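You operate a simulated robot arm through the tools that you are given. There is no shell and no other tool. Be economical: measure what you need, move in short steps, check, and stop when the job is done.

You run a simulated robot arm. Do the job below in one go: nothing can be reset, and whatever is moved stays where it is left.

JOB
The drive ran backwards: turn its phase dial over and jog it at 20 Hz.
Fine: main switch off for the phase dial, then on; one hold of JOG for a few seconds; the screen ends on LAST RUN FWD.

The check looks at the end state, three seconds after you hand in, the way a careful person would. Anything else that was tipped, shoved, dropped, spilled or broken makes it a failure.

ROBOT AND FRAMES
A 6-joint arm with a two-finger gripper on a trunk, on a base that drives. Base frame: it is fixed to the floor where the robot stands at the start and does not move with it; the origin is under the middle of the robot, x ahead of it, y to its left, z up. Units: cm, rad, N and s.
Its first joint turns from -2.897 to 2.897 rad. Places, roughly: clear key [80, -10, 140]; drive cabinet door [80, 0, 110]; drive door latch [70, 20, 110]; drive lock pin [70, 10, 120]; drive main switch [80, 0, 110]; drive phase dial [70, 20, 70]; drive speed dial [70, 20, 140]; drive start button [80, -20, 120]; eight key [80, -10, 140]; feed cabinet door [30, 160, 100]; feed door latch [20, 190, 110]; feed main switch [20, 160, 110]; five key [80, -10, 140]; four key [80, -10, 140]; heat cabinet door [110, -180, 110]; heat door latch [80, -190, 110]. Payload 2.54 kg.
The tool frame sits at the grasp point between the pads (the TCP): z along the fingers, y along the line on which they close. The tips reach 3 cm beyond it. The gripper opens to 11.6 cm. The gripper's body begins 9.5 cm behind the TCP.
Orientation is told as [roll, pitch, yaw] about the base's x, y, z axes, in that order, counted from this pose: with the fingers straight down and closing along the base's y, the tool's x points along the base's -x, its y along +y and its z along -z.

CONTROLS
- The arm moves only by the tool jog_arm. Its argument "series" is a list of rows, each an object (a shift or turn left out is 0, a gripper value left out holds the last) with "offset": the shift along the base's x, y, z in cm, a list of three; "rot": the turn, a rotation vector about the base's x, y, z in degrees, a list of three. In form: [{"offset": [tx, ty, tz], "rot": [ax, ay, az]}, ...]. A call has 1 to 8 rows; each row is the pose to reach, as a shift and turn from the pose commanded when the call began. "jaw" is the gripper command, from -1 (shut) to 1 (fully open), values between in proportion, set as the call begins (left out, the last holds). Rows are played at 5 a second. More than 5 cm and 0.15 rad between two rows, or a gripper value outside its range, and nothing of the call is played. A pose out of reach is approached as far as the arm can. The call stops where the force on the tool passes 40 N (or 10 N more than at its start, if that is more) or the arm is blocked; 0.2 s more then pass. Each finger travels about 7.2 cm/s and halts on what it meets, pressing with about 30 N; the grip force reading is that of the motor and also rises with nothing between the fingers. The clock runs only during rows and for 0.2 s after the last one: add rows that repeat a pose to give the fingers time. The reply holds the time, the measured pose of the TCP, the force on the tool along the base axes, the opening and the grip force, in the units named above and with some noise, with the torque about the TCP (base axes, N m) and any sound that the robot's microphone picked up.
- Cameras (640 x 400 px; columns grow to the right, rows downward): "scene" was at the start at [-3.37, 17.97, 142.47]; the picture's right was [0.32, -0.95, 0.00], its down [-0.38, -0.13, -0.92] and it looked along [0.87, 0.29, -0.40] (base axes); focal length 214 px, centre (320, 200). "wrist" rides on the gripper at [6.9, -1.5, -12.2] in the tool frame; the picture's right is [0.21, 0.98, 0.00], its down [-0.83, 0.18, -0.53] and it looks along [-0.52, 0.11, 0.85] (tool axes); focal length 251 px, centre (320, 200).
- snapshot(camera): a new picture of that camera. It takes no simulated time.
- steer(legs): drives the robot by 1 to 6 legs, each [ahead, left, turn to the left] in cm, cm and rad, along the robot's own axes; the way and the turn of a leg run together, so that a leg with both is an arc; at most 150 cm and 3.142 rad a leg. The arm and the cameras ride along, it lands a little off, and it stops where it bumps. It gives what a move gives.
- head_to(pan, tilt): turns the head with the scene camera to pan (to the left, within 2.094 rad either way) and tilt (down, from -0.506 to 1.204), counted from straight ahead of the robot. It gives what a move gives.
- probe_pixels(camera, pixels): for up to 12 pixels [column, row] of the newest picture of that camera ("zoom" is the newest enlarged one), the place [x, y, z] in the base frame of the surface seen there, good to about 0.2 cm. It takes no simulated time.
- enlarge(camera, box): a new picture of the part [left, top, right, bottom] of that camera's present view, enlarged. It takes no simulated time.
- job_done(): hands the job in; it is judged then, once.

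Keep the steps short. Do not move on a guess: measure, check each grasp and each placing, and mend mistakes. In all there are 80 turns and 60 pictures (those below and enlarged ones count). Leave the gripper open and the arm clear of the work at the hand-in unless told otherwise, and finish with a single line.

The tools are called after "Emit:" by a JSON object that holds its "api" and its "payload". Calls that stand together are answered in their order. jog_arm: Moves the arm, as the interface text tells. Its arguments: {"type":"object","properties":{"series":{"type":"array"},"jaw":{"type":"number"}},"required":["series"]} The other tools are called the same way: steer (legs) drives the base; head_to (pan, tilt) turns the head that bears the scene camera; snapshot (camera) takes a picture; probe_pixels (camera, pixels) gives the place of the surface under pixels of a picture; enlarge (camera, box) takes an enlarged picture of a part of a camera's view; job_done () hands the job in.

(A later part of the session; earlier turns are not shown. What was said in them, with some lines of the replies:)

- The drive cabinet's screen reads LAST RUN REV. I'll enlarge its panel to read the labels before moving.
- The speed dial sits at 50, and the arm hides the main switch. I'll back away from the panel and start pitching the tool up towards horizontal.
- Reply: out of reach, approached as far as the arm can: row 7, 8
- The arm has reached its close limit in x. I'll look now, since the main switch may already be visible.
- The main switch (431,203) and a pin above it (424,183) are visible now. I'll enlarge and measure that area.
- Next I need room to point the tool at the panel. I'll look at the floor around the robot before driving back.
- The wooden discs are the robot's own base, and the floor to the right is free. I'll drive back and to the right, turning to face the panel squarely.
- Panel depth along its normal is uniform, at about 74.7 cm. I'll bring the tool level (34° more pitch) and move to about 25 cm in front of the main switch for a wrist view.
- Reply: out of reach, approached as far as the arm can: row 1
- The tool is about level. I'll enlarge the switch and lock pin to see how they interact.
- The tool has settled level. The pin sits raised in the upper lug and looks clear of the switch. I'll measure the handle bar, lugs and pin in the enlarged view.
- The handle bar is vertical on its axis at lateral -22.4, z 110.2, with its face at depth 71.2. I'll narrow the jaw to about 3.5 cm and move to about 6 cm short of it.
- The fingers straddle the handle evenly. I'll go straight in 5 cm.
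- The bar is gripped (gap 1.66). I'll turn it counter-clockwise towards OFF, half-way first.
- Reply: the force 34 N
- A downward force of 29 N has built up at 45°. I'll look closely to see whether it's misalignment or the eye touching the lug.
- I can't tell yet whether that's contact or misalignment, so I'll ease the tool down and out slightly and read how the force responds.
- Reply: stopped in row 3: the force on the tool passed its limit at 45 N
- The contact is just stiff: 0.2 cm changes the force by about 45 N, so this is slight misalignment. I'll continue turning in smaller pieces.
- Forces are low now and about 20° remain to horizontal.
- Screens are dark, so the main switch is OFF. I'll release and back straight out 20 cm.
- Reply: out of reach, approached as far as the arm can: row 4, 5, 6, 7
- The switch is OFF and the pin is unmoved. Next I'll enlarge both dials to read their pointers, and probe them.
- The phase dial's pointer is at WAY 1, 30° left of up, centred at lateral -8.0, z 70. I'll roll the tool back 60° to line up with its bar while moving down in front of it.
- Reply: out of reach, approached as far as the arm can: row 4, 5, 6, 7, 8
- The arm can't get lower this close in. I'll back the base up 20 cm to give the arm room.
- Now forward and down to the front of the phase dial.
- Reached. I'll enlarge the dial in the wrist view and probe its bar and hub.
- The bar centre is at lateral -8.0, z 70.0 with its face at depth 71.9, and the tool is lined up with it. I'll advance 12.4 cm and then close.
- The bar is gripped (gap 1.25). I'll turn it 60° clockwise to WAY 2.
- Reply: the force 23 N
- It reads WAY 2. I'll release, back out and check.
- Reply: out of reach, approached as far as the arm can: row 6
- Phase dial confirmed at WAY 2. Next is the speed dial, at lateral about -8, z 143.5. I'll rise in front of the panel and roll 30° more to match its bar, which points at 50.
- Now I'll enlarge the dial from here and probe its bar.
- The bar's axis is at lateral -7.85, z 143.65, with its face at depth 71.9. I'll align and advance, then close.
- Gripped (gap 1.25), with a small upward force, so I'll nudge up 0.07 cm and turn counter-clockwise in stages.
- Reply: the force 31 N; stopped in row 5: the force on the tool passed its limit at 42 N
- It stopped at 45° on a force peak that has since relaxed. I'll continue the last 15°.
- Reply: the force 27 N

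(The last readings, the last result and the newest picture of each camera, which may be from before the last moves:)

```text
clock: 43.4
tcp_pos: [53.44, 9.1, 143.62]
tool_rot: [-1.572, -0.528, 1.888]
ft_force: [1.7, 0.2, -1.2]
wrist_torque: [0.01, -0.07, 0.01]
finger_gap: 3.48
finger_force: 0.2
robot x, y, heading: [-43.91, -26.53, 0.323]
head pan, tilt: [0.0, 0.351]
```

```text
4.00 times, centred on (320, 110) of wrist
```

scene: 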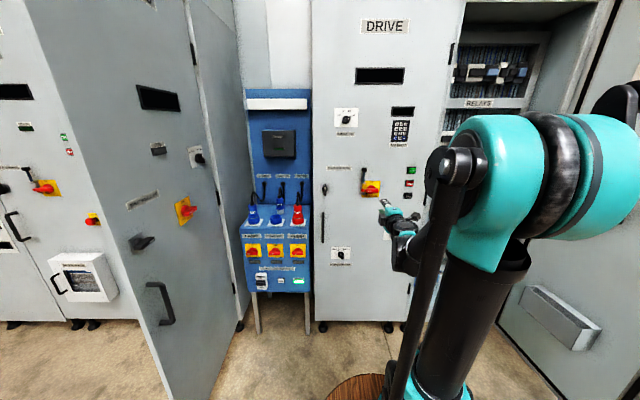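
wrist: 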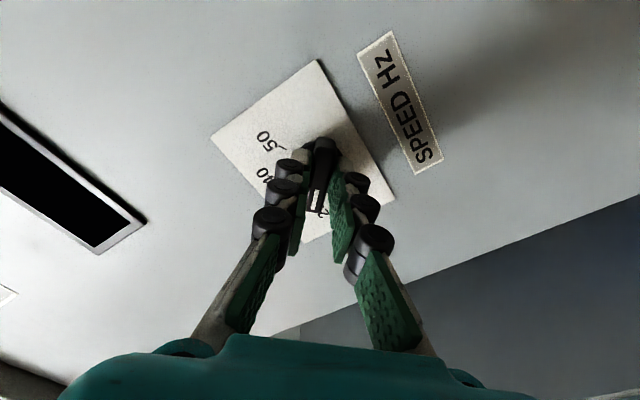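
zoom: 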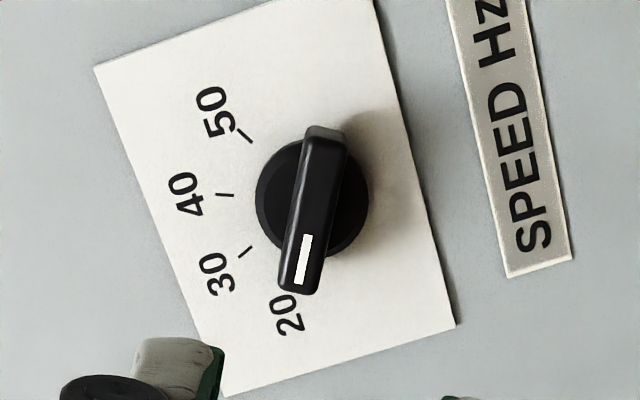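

Speed dial is at 20. I'll go back to the main switch, rolling to 90° counter-clockwise to match its horizontal bar.

Emit:
{"api": "jog_arm", "payload": {"series": [{"offset": [0.56, -1.68, -4.19], "rot": [-3.56, -1.19, 0]}, {"offset": [1.12, -3.36, -8.38], "rot": [-7.1, -2.37, 0]}, {"offset": [1.68, -5.04, -12.6], "rot": [-10.7, -3.6, 0]}, {"offset": [2.24, -6.7, -16.8], "rot": [-14.2, -4.74, 0]}, {"offset": [2.8, -8.4, -20.9], "rot": [-17.8, -5.9, 0]}, {"offset": [3.36, -10.1, -25.1], "rot": [-21.3, -7.1, 0]}, {"offset": [3.9, -11.75, -29.3], "rot": [-24.9, -8.3, 0]}, {"offset": [4.47, -13.43, -33.5], "rot": [-28.5, -9.5, 0]}]}}

Emit:
{"api": "jog_arm", "payload": {"series": [{"offset": [0, 0, 0]}, {"offset": [0, 0, 0]}]}}

Emit:
{"api": "snapshot", "payload": {"camera": "wrist"}}

```text
clock: 45.2
tcp_pos: [57.61, -3.96, 110.32]
tool_rot: [-1.557, -0.002, 1.887]
ft_force: [0.3, 0.7, 0.7]
wrist_torque: [0.01, -0.02, -0.02]
finger_gap: 3.5
finger_force: 0.0
robot x, y, heading: [-43.99, -26.18, 0.321]
head pan, tilt: [0.0, 0.351]
```

```text
clock: 45.8
tcp_pos: [57.79, -4.18, 110.37]
tool_rot: [-1.558, -0.003, 1.887]
ft_force: [-0.3, -0.7, -0.4]
wrist_torque: [0.0, 0.02, -0.04]
finger_gap: 3.47
finger_force: 0.1
robot x, y, heading: [-43.65, -26.52, 0.321]
head pan, tilt: [0.0, 0.351]
```

```text
25 pictures are left
```

wrist: 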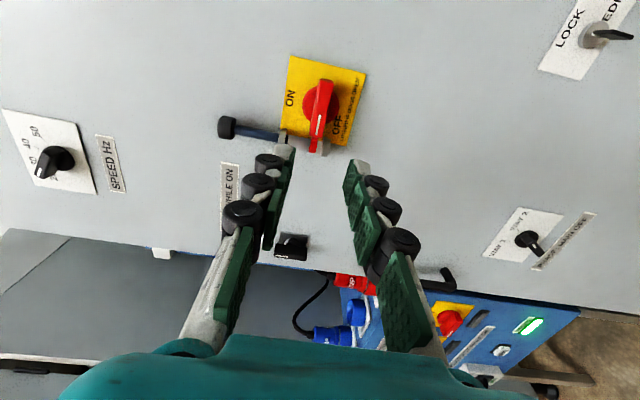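

The bar is horizontal between the fingers. I'll advance to the same grip point as before and close.

Emit:
{"api": "jog_arm", "payload": {"series": [{"offset": [4, 1.2, -0.3]}, {"offset": [8, 2.5, -0.32]}, {"offset": [12, 3.8, -0.32]}, {"offset": [15.72, 5.02, -0.32]}, {"offset": [15.72, 5.02, -0.32]}]}}

Emit:
{"api": "jog_arm", "payload": {"series": [{"offset": [0, 0, 0]}, {"offset": [0, 0, 0]}, {"offset": [0, 0, 0]}], "jaw": -1}}

```text
clock: 47.0
tcp_pos: [73.54, 0.8, 109.87]
tool_rot: [-1.558, -0.003, 1.886]
ft_force: [-0.2, 0.2, -0.5]
wrist_torque: [-0.03, -0.01, 0.02]
finger_gap: 3.46
finger_force: 0.0
robot x, y, heading: [-43.83, -26.12, 0.324]
head pan, tilt: [0.0, 0.351]
```

```text
clock: 47.8
tcp_pos: [73.59, 0.84, 110.06]
tool_rot: [-1.558, -0.003, 1.886]
ft_force: [3.9, 0.0, 16.0]
wrist_torque: [0.15, -0.44, 0.78]
finger_gap: 1.66
finger_force: 42.2
robot x, y, heading: [-43.9, -26.01, 0.32]
head pan, tilt: [0.0, 0.351]
```

Gripped (gap 1.66). I'll nudge up 0.07 cm and turn clockwise towards ON in stages.

Emit:
{"api": "jog_arm", "payload": {"series": [{"offset": [0, 0, 0.07], "rot": [7.1, 2.37, 0]}, {"offset": [0, 0, 0.07], "rot": [14.2, 4.74, 0]}, {"offset": [0, 0, 0.07], "rot": [21.3, 7.1, 0]}, {"offset": [0, 0, 0.07], "rot": [28.5, 9.5, 0]}, {"offset": [0, 0, 0.07], "rot": [35.6, 11.9, 0]}]}}

```text
clock: 49.0
tcp_pos: [73.49, 0.86, 110.04]
tool_rot: [-1.569, -0.659, 1.888]
ft_force: [2.6, 4.3, 6.2]
wrist_torque: [0.19, -0.76, 0.86]
finger_gap: 1.67
finger_force: 42.1
robot x, y, heading: [-43.72, -26.55, 0.324]
head pan, tilt: [0.0, 0.351]
```

Emit:
{"api": "jog_arm", "payload": {"series": [{"rot": [7.1, 2.37, 0]}, {"rot": [14.2, 4.74, 0]}, {"rot": [21.3, 7.1, 0]}, {"rot": [28.5, 9.5, 0]}]}}

```text
clock: 50.0
tcp_pos: [73.48, 0.81, 110.05]
tool_rot: [-1.566, -1.183, 1.883]
ft_force: [-0.8, 3.5, 7.3]
wrist_torque: [0.16, -0.34, 0.14]
finger_gap: 1.67
finger_force: 42.5
robot x, y, heading: [-44.2, -26.24, 0.321]
head pan, tilt: [0.0, 0.351]
```

Emit:
{"api": "jog_arm", "payload": {"series": [{"rot": [7.1, 2.37, 0]}, {"rot": [14.2, 4.74, 0]}, {"rot": [21.2, 7.06, 0]}, {"rot": [21.2, 7.06, 0]}]}}

Emit:
{"api": "enlarge", "payload": {"camera": "scene", "box": [310, 50, 430, 220]}}

```text
clock: 51.0
tcp_pos: [73.58, 0.67, 109.98]
tool_rot: [0.56, -1.567, -0.241]
ft_force: [-0.1, 2.7, 10.1]
wrist_torque: [-0.07, -0.09, 0.08]
finger_gap: 1.67
finger_force: 42.0
robot x, y, heading: [-44.09, -26.67, 0.322]
head pan, tilt: [0.0, 0.351]
```

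```text
2.35 times, centred on (370, 135) of scene
```

zoom: 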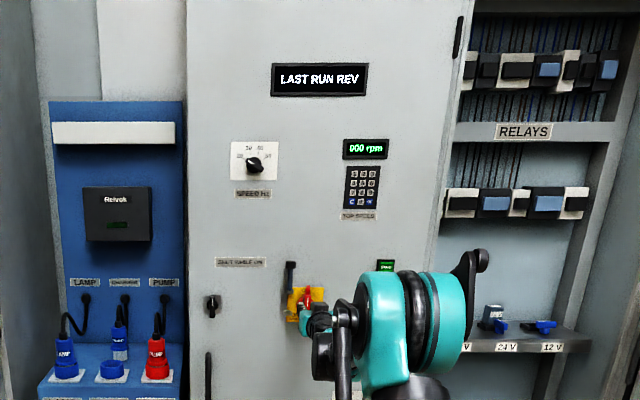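

Power is back and the screen reads LAST RUN REV. I'll release, back out 14 cm and move right towards JOG.

Emit:
{"api": "jog_arm", "payload": {"series": [{"offset": [0, 0, 0]}, {"offset": [0, 0, 0]}, {"offset": [-4, -1.33, 0]}, {"offset": [-8, -2.66, 0]}, {"offset": [-12, -4, 0]}, {"offset": [-13.3, -4.43, 0]}], "jaw": -0.4}}

Emit:
{"api": "jog_arm", "payload": {"series": [{"offset": [1.5, -4.5, -1]}, {"offset": [3, -9, -2]}, {"offset": [4.5, -13.5, -3]}, {"offset": [5.9, -17.7, -3.6]}, {"offset": [5.9, -17.7, -3.6]}, {"offset": [5.9, -17.7, -3.6]}], "jaw": -1}}

Emit:
{"api": "snapshot", "payload": {"camera": "wrist"}}

```text
clock: 52.4
tcp_pos: [60.25, -3.6, 109.97]
tool_rot: [0.161, -1.567, 0.157]
ft_force: [-0.2, -0.2, -0.3]
wrist_torque: [-0.03, -0.03, -0.05]
finger_gap: 3.49
finger_force: 0.0
robot x, y, heading: [-43.86, -26.0, 0.32]
head pan, tilt: [0.0, 0.351]
```

```text
clock: 53.8
tcp_pos: [66.23, -21.3, 106.42]
tool_rot: [0.215, -1.566, 0.105]
ft_force: [0.3, -0.1, 0.0]
wrist_torque: [-0.02, 0.01, 0.01]
finger_gap: 0.0
finger_force: 28.9
robot x, y, heading: [-44.08, -26.6, 0.322]
head pan, tilt: [0.0, 0.351]
```

```text
23 pictures are left
```

wrist: 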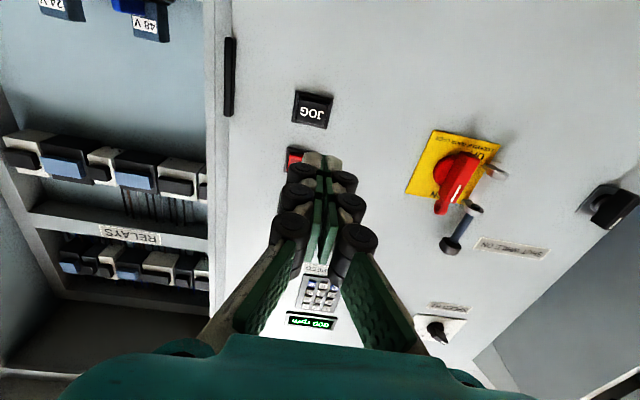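

I'll measure the JOG and STOP buttons from here.

Emit:
{"api": "probe_pixels", "payload": {"camera": "wrist", "pixels": [[312, 110], [300, 108], [325, 114], [312, 100], [312, 120], [293, 158], [260, 140]]}}

Emit:
{"api": "enlarge", "payload": {"camera": "wrist", "box": [270, 70, 350, 180]}}

```text
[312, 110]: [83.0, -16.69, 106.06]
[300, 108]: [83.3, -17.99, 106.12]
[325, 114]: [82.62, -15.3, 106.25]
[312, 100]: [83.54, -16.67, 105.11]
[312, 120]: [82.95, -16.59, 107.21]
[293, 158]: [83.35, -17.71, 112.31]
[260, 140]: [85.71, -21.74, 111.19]
```

```text
3.64 times, centred on (310, 125) of wrist
```

zoom: 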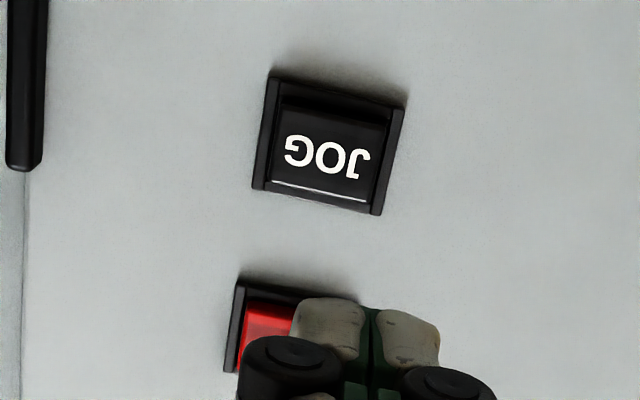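

JOG's face is at lateral -42.0, z 106.2, depth 73.5. With the fingers shut, I'll go to about 1.5 cm short of it and check alignment.

Emit:
{"api": "jog_arm", "payload": {"series": [{"offset": [4, 0.5, -0.2]}, {"offset": [8, 1.75, -0.2]}, {"offset": [11, 2.7, -0.2]}, {"offset": [12.5, 3.2, -0.2]}, {"offset": [12.5, 3.2, -0.2]}]}}

Emit:
{"api": "enlarge", "payload": {"camera": "wrist", "box": [240, 60, 400, 220]}}

Emit:
{"api": "enlarge", "payload": {"camera": "scene", "box": [360, 60, 440, 220]}}

```text
clock: 55.0
tcp_pos: [78.61, -18.17, 106.21]
tool_rot: [0.218, -1.57, 0.1]
ft_force: [-0.2, 0.2, 0.4]
wrist_torque: [0.01, -0.02, -0.01]
finger_gap: 0.02
finger_force: 29.1
robot x, y, heading: [-43.84, -26.13, 0.322]
head pan, tilt: [0.0, 0.351]
```

```text
2.50 times, centred on (320, 140) of wrist
```

zoom: 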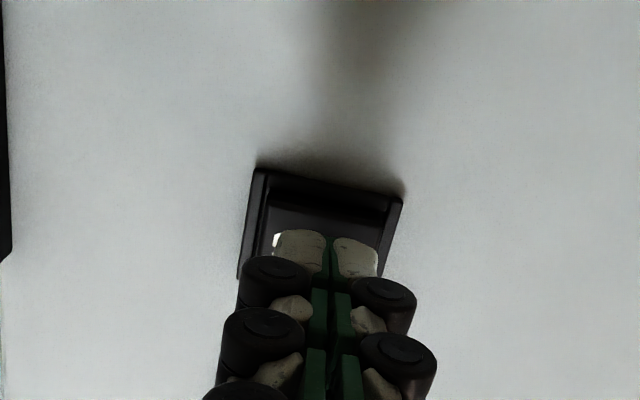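

```text
2.50 times, centred on (400, 140) of scene
```

zoom: 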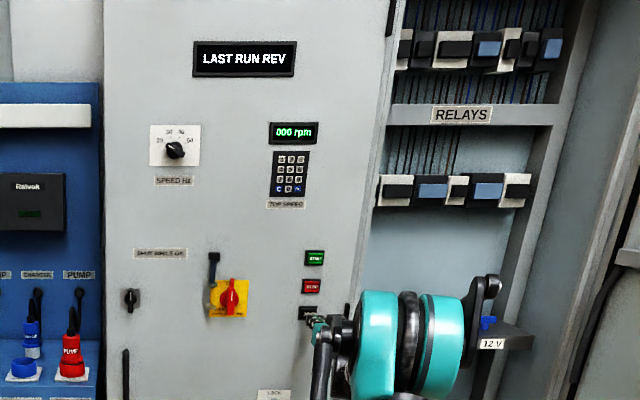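

Tips are centred on JOG. I'll press in gently to about 0.4 cm past contact and hold there, reading force.

Emit:
{"api": "jog_arm", "payload": {"series": [{"offset": [0.76, 0.25, 0]}, {"offset": [1.33, 0.44, 0]}, {"offset": [1.61, 0.54, 0]}, {"offset": [1.8, 0.6, 0]}, {"offset": [1.9, 0.63, 0]}]}}

Emit:
{"api": "enlarge", "payload": {"camera": "scene", "box": [360, 60, 440, 110]}}

```text
clock: 56.2
tcp_pos: [80.44, -17.57, 106.13]
tool_rot: [0.208, -1.568, 0.111]
ft_force: [-2.6, -1.4, 0.1]
wrist_torque: [0.01, -0.01, 0.03]
finger_gap: 0.6
finger_force: 28.7
robot x, y, heading: [-43.75, -26.33, 0.322]
head pan, tilt: [0.0, 0.351]
```

```text
8.00 times, centred on (400, 85) of scene
```

zoom: 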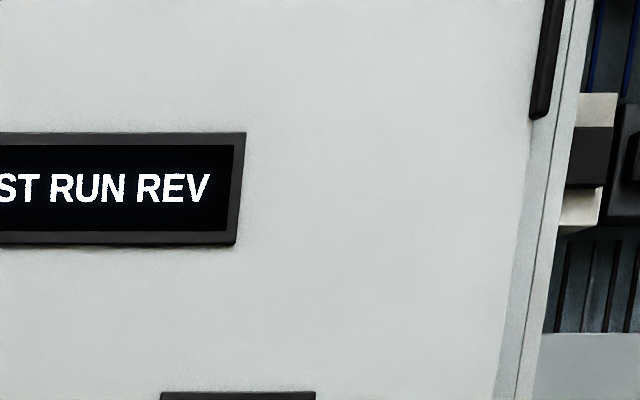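

Contact is only 3 N and the drive isn't running yet. I'll push a little further and hold.

Emit:
{"api": "jog_arm", "payload": {"series": [{"offset": [0.1, 0.03, 0]}, {"offset": [0.19, 0.06, 0]}, {"offset": [0.28, 0.09, 0]}]}}

Emit:
{"api": "enlarge", "payload": {"camera": "scene", "box": [330, 50, 430, 110]}}

```text
clock: 57.0
tcp_pos: [80.78, -17.52, 106.25]
tool_rot: [0.197, -1.567, 0.119]
ft_force: [-3.5, -0.5, -1.5]
wrist_torque: [-0.01, 0.0, 0.03]
finger_gap: 0.58
finger_force: 29.2
robot x, y, heading: [-44.15, -26.16, 0.323]
head pan, tilt: [0.0, 0.351]
heard: click
```

```text
6.40 times, centred on (380, 80) of scene
```

zoom: 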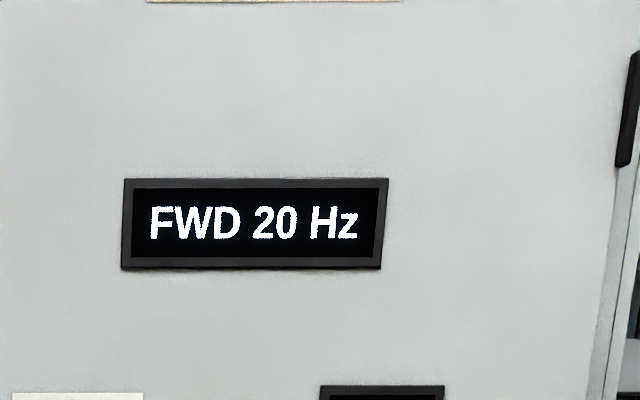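

A click, and the screen shows FWD 20 Hz. I'll push in 0.05 cm more for security and keep holding for about three seconds.

Emit:
{"api": "jog_arm", "payload": {"series": [{"offset": [0.05, 0.02, 0]}, {"offset": [0.05, 0.02, 0]}, {"offset": [0.05, 0.02, 0]}, {"offset": [0.05, 0.02, 0]}, {"offset": [0.05, 0.02, 0]}, {"offset": [0.05, 0.02, 0]}, {"offset": [0.05, 0.02, 0]}, {"offset": [0.05, 0.02, 0]}]}}

Emit:
{"api": "jog_arm", "payload": {"series": [{"offset": [0, 0, 0]}, {"offset": [0, 0, 0]}, {"offset": [0, 0, 0]}, {"offset": [0, 0, 0]}, {"offset": [0, 0, 0]}, {"offset": [0, 0, 0]}]}}

Emit:
{"api": "enlarge", "payload": {"camera": "scene", "box": [330, 50, 430, 110]}}

```text
clock: 58.8
tcp_pos: [80.86, -17.45, 106.17]
tool_rot: [0.233, -1.569, 0.086]
ft_force: [-4.3, -2.3, 0.5]
wrist_torque: [0.0, -0.01, -0.03]
finger_gap: 0.58
finger_force: 28.9
robot x, y, heading: [-43.81, -25.97, 0.321]
head pan, tilt: [0.0, 0.351]
```

```text
clock: 60.2
tcp_pos: [80.92, -17.37, 106.18]
tool_rot: [0.229, -1.567, 0.091]
ft_force: [-5.2, -1.5, -0.3]
wrist_torque: [0.03, -0.02, -0.01]
finger_gap: 0.61
finger_force: 28.7
robot x, y, heading: [-44.09, -25.95, 0.322]
head pan, tilt: [0.0, 0.351]
```

```text
6.40 times, centred on (380, 80) of scene
```

zoom: 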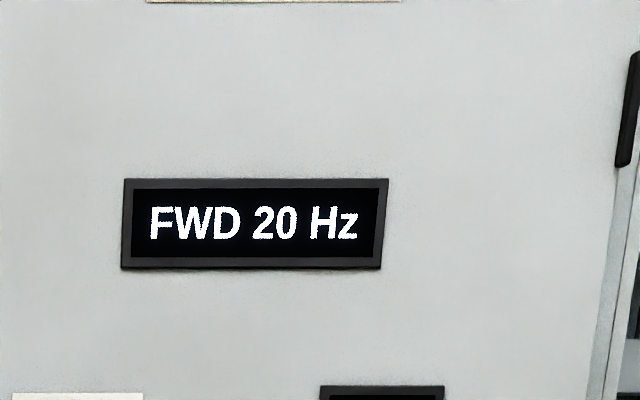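

Held for over 3 s at FWD 20 Hz. I'll release straight back now.

Emit:
{"api": "jog_arm", "payload": {"series": [{"offset": [-2, -0.67, 0]}, {"offset": [-6, -2, 0]}, {"offset": [-10, -3.33, 0]}, {"offset": [-14, -4.67, 0]}, {"offset": [-18, -6, 0]}]}}

Emit:
{"api": "jog_arm", "payload": {"series": [{"offset": [0, 0, 0]}, {"offset": [0, 0, 0]}, {"offset": [0, 0, 0]}, {"offset": [0, 0, 0]}, {"offset": [0, 0, 0]}], "jaw": 1}}

Emit:
{"api": "enlarge", "payload": {"camera": "scene", "box": [310, 40, 470, 280]}}

Emit:
{"api": "snapshot", "payload": {"camera": "wrist"}}

```text
clock: 61.4
tcp_pos: [62.92, -23.43, 106.14]
tool_rot: [0.191, -1.568, 0.131]
ft_force: [0.4, 0.4, 0.3]
wrist_torque: [0.01, -0.01, -0.01]
finger_gap: 0.0
finger_force: 28.6
robot x, y, heading: [-43.95, -26.2, 0.322]
head pan, tilt: [0.0, 0.351]
```

```text
clock: 62.6
tcp_pos: [62.99, -23.56, 106.18]
tool_rot: [0.209, -1.568, 0.108]
ft_force: [-0.1, -0.9, 0.7]
wrist_torque: [-0.03, -0.04, 0.03]
finger_gap: 11.6
finger_force: 0.1
robot x, y, heading: [-43.81, -26.47, 0.321]
head pan, tilt: [0.0, 0.351]
```

```text
1.67 times, centred on (390, 160) of scene
```

zoom: 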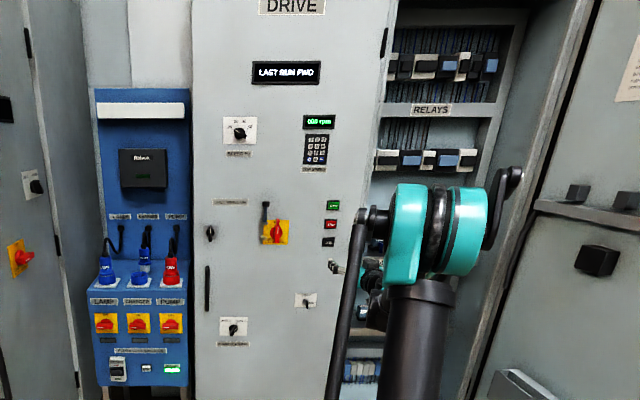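

```text
15 pictures are left
```

wrist: 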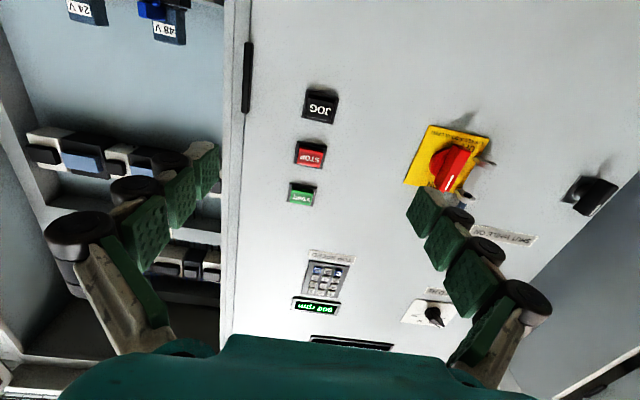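

The screen appears to read LAST RUN FWD. I'll enlarge it once to confirm.

Emit:
{"api": "enlarge", "payload": {"camera": "scene", "box": [330, 50, 430, 140]}}

```text
4.44 times, centred on (380, 95) of scene
```

zoom: 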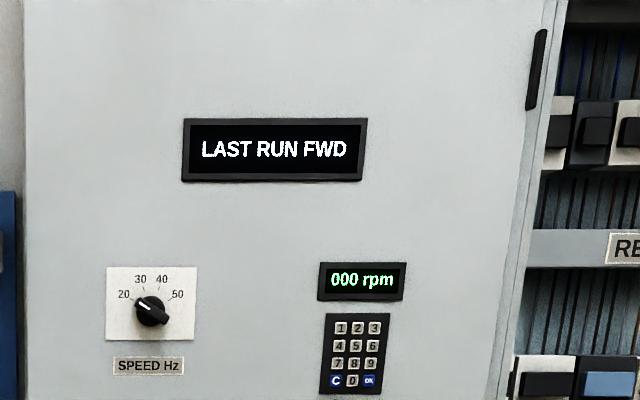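

It reads LAST RUN FWD, the speed is at 20, the gripper is open and the arm is clear, so I'm handing in.

Emit:
{"api": "job_done", "payload": {}}

```text
The job is handed in.
```

Job handed in: the phase dial was turned to WAY 2 with the main switch off, the switch is back on, JOG was held once for about 3 s at FWD 20 Hz, and the screen ends on LAST RUN FWD.
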